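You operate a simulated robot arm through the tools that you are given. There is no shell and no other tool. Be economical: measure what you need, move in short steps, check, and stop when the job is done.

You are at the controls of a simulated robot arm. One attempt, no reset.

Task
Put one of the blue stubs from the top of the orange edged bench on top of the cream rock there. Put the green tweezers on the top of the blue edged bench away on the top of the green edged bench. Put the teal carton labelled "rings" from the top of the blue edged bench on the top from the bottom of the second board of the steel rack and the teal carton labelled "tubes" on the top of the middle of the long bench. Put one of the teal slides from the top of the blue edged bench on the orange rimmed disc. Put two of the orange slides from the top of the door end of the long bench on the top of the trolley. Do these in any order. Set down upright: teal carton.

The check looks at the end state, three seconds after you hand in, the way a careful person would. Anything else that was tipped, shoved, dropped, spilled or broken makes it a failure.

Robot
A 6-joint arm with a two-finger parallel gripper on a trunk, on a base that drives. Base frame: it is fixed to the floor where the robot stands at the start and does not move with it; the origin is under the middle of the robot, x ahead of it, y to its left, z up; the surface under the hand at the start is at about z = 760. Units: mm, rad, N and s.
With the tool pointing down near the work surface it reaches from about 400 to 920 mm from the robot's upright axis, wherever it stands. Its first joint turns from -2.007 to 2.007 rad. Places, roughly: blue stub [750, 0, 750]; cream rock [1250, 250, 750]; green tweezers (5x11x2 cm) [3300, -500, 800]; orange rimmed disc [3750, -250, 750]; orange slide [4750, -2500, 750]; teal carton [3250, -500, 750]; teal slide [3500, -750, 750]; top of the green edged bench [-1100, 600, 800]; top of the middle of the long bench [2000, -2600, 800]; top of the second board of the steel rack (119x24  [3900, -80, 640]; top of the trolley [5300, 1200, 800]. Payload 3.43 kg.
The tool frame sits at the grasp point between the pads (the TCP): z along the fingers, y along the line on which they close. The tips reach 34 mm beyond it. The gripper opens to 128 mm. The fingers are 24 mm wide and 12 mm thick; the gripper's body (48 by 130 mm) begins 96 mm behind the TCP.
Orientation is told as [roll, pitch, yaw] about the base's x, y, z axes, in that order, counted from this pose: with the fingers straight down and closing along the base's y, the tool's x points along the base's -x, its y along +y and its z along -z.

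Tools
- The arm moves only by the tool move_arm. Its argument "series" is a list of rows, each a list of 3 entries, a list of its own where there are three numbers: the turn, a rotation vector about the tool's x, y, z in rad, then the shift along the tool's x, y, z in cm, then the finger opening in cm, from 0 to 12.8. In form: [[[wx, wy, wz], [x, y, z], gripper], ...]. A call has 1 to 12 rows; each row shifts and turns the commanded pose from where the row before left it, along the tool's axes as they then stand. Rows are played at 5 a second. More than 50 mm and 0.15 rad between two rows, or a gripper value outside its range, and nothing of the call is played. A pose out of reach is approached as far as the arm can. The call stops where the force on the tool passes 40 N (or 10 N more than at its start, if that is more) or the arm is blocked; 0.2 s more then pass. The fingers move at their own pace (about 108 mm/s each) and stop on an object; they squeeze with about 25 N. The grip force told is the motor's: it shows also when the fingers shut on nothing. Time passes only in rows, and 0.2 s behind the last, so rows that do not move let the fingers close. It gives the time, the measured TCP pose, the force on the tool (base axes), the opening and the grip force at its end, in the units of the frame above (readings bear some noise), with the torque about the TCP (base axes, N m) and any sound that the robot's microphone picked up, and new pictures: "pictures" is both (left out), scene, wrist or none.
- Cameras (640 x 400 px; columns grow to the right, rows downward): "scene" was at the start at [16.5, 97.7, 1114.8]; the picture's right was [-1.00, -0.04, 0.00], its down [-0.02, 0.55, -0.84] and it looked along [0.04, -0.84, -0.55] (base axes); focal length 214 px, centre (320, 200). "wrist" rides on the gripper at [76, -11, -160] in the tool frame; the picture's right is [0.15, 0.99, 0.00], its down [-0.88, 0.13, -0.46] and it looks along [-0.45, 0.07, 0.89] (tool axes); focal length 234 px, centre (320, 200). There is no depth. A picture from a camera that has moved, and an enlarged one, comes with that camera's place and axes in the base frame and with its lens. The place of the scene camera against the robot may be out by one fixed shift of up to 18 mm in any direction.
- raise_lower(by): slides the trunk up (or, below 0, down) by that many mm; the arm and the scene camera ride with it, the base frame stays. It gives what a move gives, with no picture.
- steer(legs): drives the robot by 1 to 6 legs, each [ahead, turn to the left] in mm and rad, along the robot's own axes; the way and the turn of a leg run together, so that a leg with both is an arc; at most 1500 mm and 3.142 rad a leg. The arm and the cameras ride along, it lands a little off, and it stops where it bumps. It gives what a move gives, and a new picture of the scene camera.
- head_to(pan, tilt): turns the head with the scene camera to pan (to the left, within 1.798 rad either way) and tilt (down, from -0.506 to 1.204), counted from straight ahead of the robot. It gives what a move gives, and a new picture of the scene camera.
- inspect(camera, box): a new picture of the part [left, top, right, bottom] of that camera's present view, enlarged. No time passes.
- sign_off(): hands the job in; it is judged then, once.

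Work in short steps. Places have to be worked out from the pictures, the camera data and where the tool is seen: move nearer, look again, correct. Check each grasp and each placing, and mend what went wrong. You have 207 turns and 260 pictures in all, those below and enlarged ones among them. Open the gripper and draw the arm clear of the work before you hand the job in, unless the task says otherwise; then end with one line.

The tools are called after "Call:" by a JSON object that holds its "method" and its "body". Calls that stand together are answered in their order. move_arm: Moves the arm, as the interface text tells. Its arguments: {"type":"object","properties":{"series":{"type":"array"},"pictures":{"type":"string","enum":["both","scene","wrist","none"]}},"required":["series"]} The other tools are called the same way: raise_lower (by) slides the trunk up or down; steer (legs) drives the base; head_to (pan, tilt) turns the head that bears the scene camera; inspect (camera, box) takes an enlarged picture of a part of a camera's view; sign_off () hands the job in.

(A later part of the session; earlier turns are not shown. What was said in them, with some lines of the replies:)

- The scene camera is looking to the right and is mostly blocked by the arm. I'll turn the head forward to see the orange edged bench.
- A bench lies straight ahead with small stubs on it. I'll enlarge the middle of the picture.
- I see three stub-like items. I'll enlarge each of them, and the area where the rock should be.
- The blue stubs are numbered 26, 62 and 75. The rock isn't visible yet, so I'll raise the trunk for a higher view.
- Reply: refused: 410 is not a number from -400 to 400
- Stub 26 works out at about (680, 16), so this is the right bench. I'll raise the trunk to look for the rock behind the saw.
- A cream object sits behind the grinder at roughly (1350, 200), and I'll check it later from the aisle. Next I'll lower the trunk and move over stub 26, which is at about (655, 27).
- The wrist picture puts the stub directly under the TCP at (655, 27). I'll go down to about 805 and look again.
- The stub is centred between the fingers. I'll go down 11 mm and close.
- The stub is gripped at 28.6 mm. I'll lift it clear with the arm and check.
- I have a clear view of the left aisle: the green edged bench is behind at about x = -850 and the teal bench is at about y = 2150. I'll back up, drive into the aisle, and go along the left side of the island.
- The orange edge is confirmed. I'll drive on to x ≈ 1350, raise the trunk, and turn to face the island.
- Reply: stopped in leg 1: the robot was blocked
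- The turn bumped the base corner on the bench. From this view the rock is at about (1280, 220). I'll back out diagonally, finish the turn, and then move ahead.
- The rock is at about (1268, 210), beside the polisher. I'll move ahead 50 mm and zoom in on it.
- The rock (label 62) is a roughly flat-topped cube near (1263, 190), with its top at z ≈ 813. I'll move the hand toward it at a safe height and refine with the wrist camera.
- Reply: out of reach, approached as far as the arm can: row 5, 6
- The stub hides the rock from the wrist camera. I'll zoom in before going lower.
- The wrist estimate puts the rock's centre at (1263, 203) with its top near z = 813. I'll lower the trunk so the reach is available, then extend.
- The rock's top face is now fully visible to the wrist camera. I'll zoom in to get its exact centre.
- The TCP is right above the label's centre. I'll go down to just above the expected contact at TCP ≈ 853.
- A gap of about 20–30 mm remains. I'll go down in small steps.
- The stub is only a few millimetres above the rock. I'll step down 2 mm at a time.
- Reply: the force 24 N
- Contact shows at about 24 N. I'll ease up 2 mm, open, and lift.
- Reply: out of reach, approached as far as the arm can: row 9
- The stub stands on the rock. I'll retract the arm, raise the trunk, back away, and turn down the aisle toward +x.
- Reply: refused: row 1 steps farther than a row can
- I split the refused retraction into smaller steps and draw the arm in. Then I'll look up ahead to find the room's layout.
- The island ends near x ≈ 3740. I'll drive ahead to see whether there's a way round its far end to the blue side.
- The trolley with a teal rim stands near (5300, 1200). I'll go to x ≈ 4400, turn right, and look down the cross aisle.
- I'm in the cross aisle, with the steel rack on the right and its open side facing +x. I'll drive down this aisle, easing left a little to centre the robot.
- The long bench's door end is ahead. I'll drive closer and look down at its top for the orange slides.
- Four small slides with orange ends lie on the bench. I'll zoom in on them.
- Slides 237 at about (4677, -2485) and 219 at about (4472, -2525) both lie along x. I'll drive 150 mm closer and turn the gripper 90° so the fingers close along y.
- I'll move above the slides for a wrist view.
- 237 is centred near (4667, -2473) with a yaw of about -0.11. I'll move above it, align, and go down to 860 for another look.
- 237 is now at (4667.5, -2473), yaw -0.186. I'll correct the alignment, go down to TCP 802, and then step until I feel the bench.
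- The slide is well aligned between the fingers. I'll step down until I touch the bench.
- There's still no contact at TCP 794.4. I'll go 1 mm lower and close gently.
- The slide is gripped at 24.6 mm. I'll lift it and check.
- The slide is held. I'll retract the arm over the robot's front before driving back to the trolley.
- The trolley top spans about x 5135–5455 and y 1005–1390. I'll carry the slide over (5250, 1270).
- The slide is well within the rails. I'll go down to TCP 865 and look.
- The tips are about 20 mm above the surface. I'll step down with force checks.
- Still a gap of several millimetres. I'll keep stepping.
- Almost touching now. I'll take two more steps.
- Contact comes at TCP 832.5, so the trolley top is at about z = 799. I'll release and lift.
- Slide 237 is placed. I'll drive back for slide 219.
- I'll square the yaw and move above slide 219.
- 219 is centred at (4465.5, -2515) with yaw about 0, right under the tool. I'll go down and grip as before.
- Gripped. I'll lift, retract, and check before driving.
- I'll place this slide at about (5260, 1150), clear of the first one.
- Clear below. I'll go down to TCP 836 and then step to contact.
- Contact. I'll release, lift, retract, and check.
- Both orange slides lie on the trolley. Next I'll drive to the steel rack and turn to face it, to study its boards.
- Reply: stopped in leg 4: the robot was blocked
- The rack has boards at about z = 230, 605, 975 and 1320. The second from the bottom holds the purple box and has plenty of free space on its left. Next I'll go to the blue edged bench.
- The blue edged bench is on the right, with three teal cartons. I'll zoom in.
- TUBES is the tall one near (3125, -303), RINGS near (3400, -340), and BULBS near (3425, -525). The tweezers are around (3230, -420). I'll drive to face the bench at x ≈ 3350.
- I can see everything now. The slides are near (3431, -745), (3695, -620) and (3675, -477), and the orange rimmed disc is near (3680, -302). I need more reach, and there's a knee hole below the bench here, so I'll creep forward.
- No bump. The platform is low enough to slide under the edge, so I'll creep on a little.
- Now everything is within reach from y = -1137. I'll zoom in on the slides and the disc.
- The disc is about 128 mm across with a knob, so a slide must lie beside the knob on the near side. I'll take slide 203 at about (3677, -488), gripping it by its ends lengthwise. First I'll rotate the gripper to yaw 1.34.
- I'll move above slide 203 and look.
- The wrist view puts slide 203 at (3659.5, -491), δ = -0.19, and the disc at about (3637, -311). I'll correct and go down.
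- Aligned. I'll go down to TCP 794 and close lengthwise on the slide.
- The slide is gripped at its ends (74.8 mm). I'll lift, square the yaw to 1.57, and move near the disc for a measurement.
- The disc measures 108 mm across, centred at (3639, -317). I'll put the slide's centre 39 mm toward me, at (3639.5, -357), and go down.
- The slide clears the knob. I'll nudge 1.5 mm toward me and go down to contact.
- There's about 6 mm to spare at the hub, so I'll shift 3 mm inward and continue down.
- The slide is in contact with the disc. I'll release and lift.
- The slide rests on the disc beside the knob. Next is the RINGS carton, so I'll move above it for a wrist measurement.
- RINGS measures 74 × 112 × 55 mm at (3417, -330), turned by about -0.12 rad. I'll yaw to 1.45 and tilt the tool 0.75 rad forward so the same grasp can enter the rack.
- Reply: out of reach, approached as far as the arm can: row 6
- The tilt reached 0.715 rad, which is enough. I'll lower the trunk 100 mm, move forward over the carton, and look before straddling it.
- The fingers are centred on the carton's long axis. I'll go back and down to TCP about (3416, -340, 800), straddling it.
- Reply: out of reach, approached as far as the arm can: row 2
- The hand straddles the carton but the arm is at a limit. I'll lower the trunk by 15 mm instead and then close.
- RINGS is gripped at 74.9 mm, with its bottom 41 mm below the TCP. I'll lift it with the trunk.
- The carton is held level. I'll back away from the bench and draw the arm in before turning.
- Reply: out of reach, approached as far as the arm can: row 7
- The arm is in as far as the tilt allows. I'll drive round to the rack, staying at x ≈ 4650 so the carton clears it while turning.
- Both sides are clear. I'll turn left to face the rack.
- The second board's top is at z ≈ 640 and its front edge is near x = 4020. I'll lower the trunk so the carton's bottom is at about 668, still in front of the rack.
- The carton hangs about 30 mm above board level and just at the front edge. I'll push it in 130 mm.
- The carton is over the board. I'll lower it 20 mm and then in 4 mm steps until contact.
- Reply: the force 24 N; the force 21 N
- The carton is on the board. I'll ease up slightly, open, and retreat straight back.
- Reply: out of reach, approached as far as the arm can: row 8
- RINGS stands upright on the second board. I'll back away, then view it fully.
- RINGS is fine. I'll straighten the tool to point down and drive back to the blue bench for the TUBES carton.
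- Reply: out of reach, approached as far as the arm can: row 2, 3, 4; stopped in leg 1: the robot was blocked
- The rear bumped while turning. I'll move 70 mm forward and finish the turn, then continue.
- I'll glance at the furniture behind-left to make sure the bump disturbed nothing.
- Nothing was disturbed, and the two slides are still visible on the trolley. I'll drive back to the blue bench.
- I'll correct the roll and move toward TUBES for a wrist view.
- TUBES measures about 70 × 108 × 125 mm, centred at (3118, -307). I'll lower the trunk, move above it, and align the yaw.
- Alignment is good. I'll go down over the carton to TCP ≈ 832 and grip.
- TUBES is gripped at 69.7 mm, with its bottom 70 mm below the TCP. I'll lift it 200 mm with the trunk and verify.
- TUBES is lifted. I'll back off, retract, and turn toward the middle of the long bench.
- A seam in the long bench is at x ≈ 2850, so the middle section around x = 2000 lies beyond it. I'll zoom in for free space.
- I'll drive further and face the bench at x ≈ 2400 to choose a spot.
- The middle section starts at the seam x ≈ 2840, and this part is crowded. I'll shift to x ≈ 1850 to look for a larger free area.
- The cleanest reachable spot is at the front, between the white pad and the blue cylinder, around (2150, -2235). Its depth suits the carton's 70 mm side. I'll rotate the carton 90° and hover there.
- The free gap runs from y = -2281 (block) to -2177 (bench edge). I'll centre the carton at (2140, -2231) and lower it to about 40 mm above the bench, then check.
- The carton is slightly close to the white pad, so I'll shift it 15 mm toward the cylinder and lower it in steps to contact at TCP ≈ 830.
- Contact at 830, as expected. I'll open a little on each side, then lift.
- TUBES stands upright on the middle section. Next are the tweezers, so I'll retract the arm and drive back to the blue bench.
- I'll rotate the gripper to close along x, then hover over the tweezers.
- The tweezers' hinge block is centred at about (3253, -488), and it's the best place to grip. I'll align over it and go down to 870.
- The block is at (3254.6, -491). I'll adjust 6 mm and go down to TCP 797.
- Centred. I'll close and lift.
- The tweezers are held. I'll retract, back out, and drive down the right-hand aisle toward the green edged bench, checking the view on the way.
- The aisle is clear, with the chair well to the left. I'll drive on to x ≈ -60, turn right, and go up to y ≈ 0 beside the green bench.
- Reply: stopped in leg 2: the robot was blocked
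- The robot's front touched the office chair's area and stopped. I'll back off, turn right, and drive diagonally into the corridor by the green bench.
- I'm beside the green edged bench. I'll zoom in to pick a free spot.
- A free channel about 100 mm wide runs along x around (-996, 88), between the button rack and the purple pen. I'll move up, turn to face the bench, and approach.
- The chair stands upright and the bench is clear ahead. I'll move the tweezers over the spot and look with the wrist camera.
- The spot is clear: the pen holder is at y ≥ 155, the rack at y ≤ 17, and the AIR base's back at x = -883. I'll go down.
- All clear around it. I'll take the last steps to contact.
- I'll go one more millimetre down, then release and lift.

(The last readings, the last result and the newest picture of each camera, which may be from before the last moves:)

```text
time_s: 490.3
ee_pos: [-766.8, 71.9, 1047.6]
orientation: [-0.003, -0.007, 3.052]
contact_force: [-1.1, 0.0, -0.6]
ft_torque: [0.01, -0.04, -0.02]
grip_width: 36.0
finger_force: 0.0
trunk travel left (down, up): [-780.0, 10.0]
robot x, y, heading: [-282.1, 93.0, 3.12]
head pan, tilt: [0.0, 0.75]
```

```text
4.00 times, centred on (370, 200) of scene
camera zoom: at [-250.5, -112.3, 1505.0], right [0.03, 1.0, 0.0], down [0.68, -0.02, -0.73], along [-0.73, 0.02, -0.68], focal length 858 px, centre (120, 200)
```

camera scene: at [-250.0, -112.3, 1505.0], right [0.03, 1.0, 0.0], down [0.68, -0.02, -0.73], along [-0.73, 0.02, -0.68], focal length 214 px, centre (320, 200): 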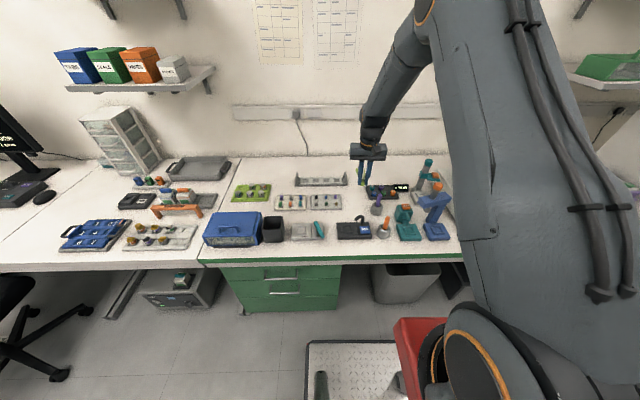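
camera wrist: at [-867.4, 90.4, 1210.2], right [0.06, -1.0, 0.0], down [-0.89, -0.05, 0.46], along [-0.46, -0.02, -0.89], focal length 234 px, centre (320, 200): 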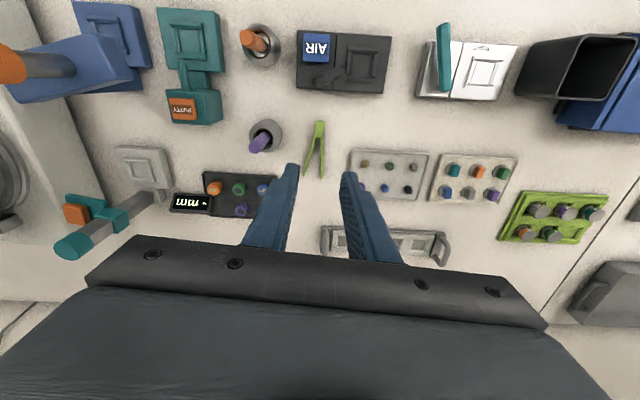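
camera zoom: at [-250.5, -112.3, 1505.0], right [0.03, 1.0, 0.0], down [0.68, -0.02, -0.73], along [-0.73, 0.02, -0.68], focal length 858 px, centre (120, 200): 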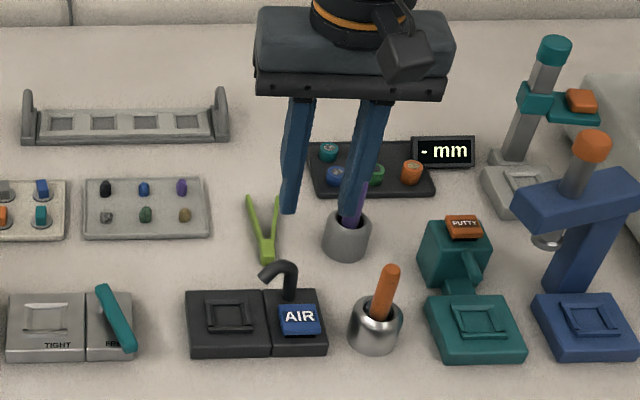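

The tweezers lie safely on the green edged bench. As a final check, I'll back off, turn around, and look at the stub on the rock.

Call:
{"method": "steer", "body": {"legs": [[-110, 0], [0, -3.11]]}}

Call:
{"method": "inspect", "body": {"camera": "scene", "box": [240, 20, 400, 120]}}

```text
time_s: 498.8
ee_pos: [310.4, 116.9, 1047.8]
orientation: [-0.002, -0.007, -0.073]
contact_force: [0.8, -0.2, -0.1]
ft_torque: [0.02, 0.0, -0.02]
grip_width: 36.0
finger_force: 0.2
trunk travel left (down, up): [-780.0, 10.0]
robot x, y, heading: [-172.3, 85.5, -0.016]
head pan, tilt: [0.0, 0.75]
camera scene: at [-187.9, 275.4, 1504.9], right [-0.01, -1.0, 0.0], down [-0.68, 0.01, -0.73], along [0.73, -0.01, -0.68], focal length 214 px, centre (320, 200)
```

scene: 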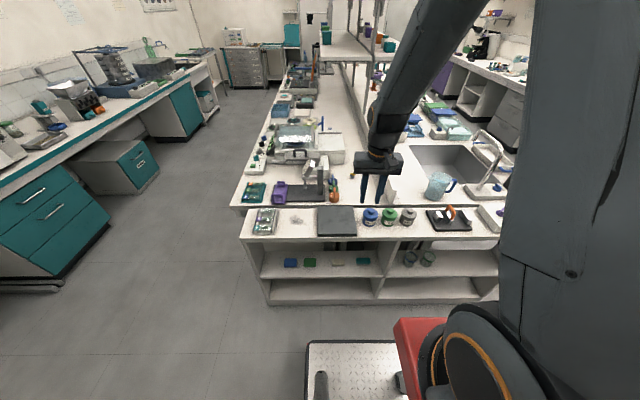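

```text
4.00 times, centred on (320, 70) of scene
camera zoom: at [-187.9, 275.4, 1504.9], right [-0.01, -1.0, 0.0], down [-0.68, 0.01, -0.73], along [0.73, -0.01, -0.68], focal length 858 px, centre (320, 720)
```

zoom: 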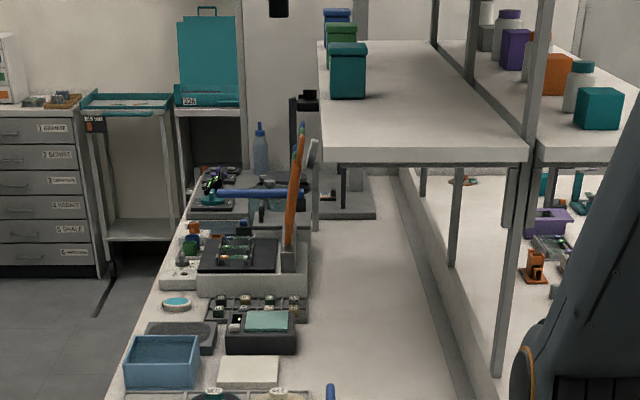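

Call:
{"method": "inspect", "body": {"camera": "scene", "box": [270, 100, 350, 150]}}

```text
8.00 times, centred on (310, 125) of scene
camera zoom: at [-187.9, 275.4, 1504.9], right [-0.01, -1.0, 0.0], down [-0.68, 0.01, -0.73], along [0.73, -0.01, -0.68], focal length 1716 px, centre (400, 800)
```

zoom: 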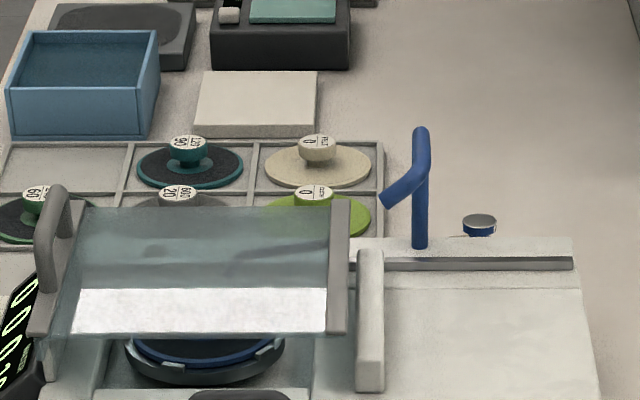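

The stub is still upright on the rock behind the grinder. All items are placed, the gripper is open, and the arm is clear, so I'm handing in.

Call:
{"method": "sign_off", "body": {}}

```text
The job is handed in.
```

All the items are in the places you asked for, and the job is handed in. While driving, the base bumped a bench, a furniture front by the steel rack and an office chair. Nothing looked tipped or moved in the views afterwards, though I can't rule out a small nudge to the chair, and the orange rimmed disc slid about 6 mm when I released the slide.
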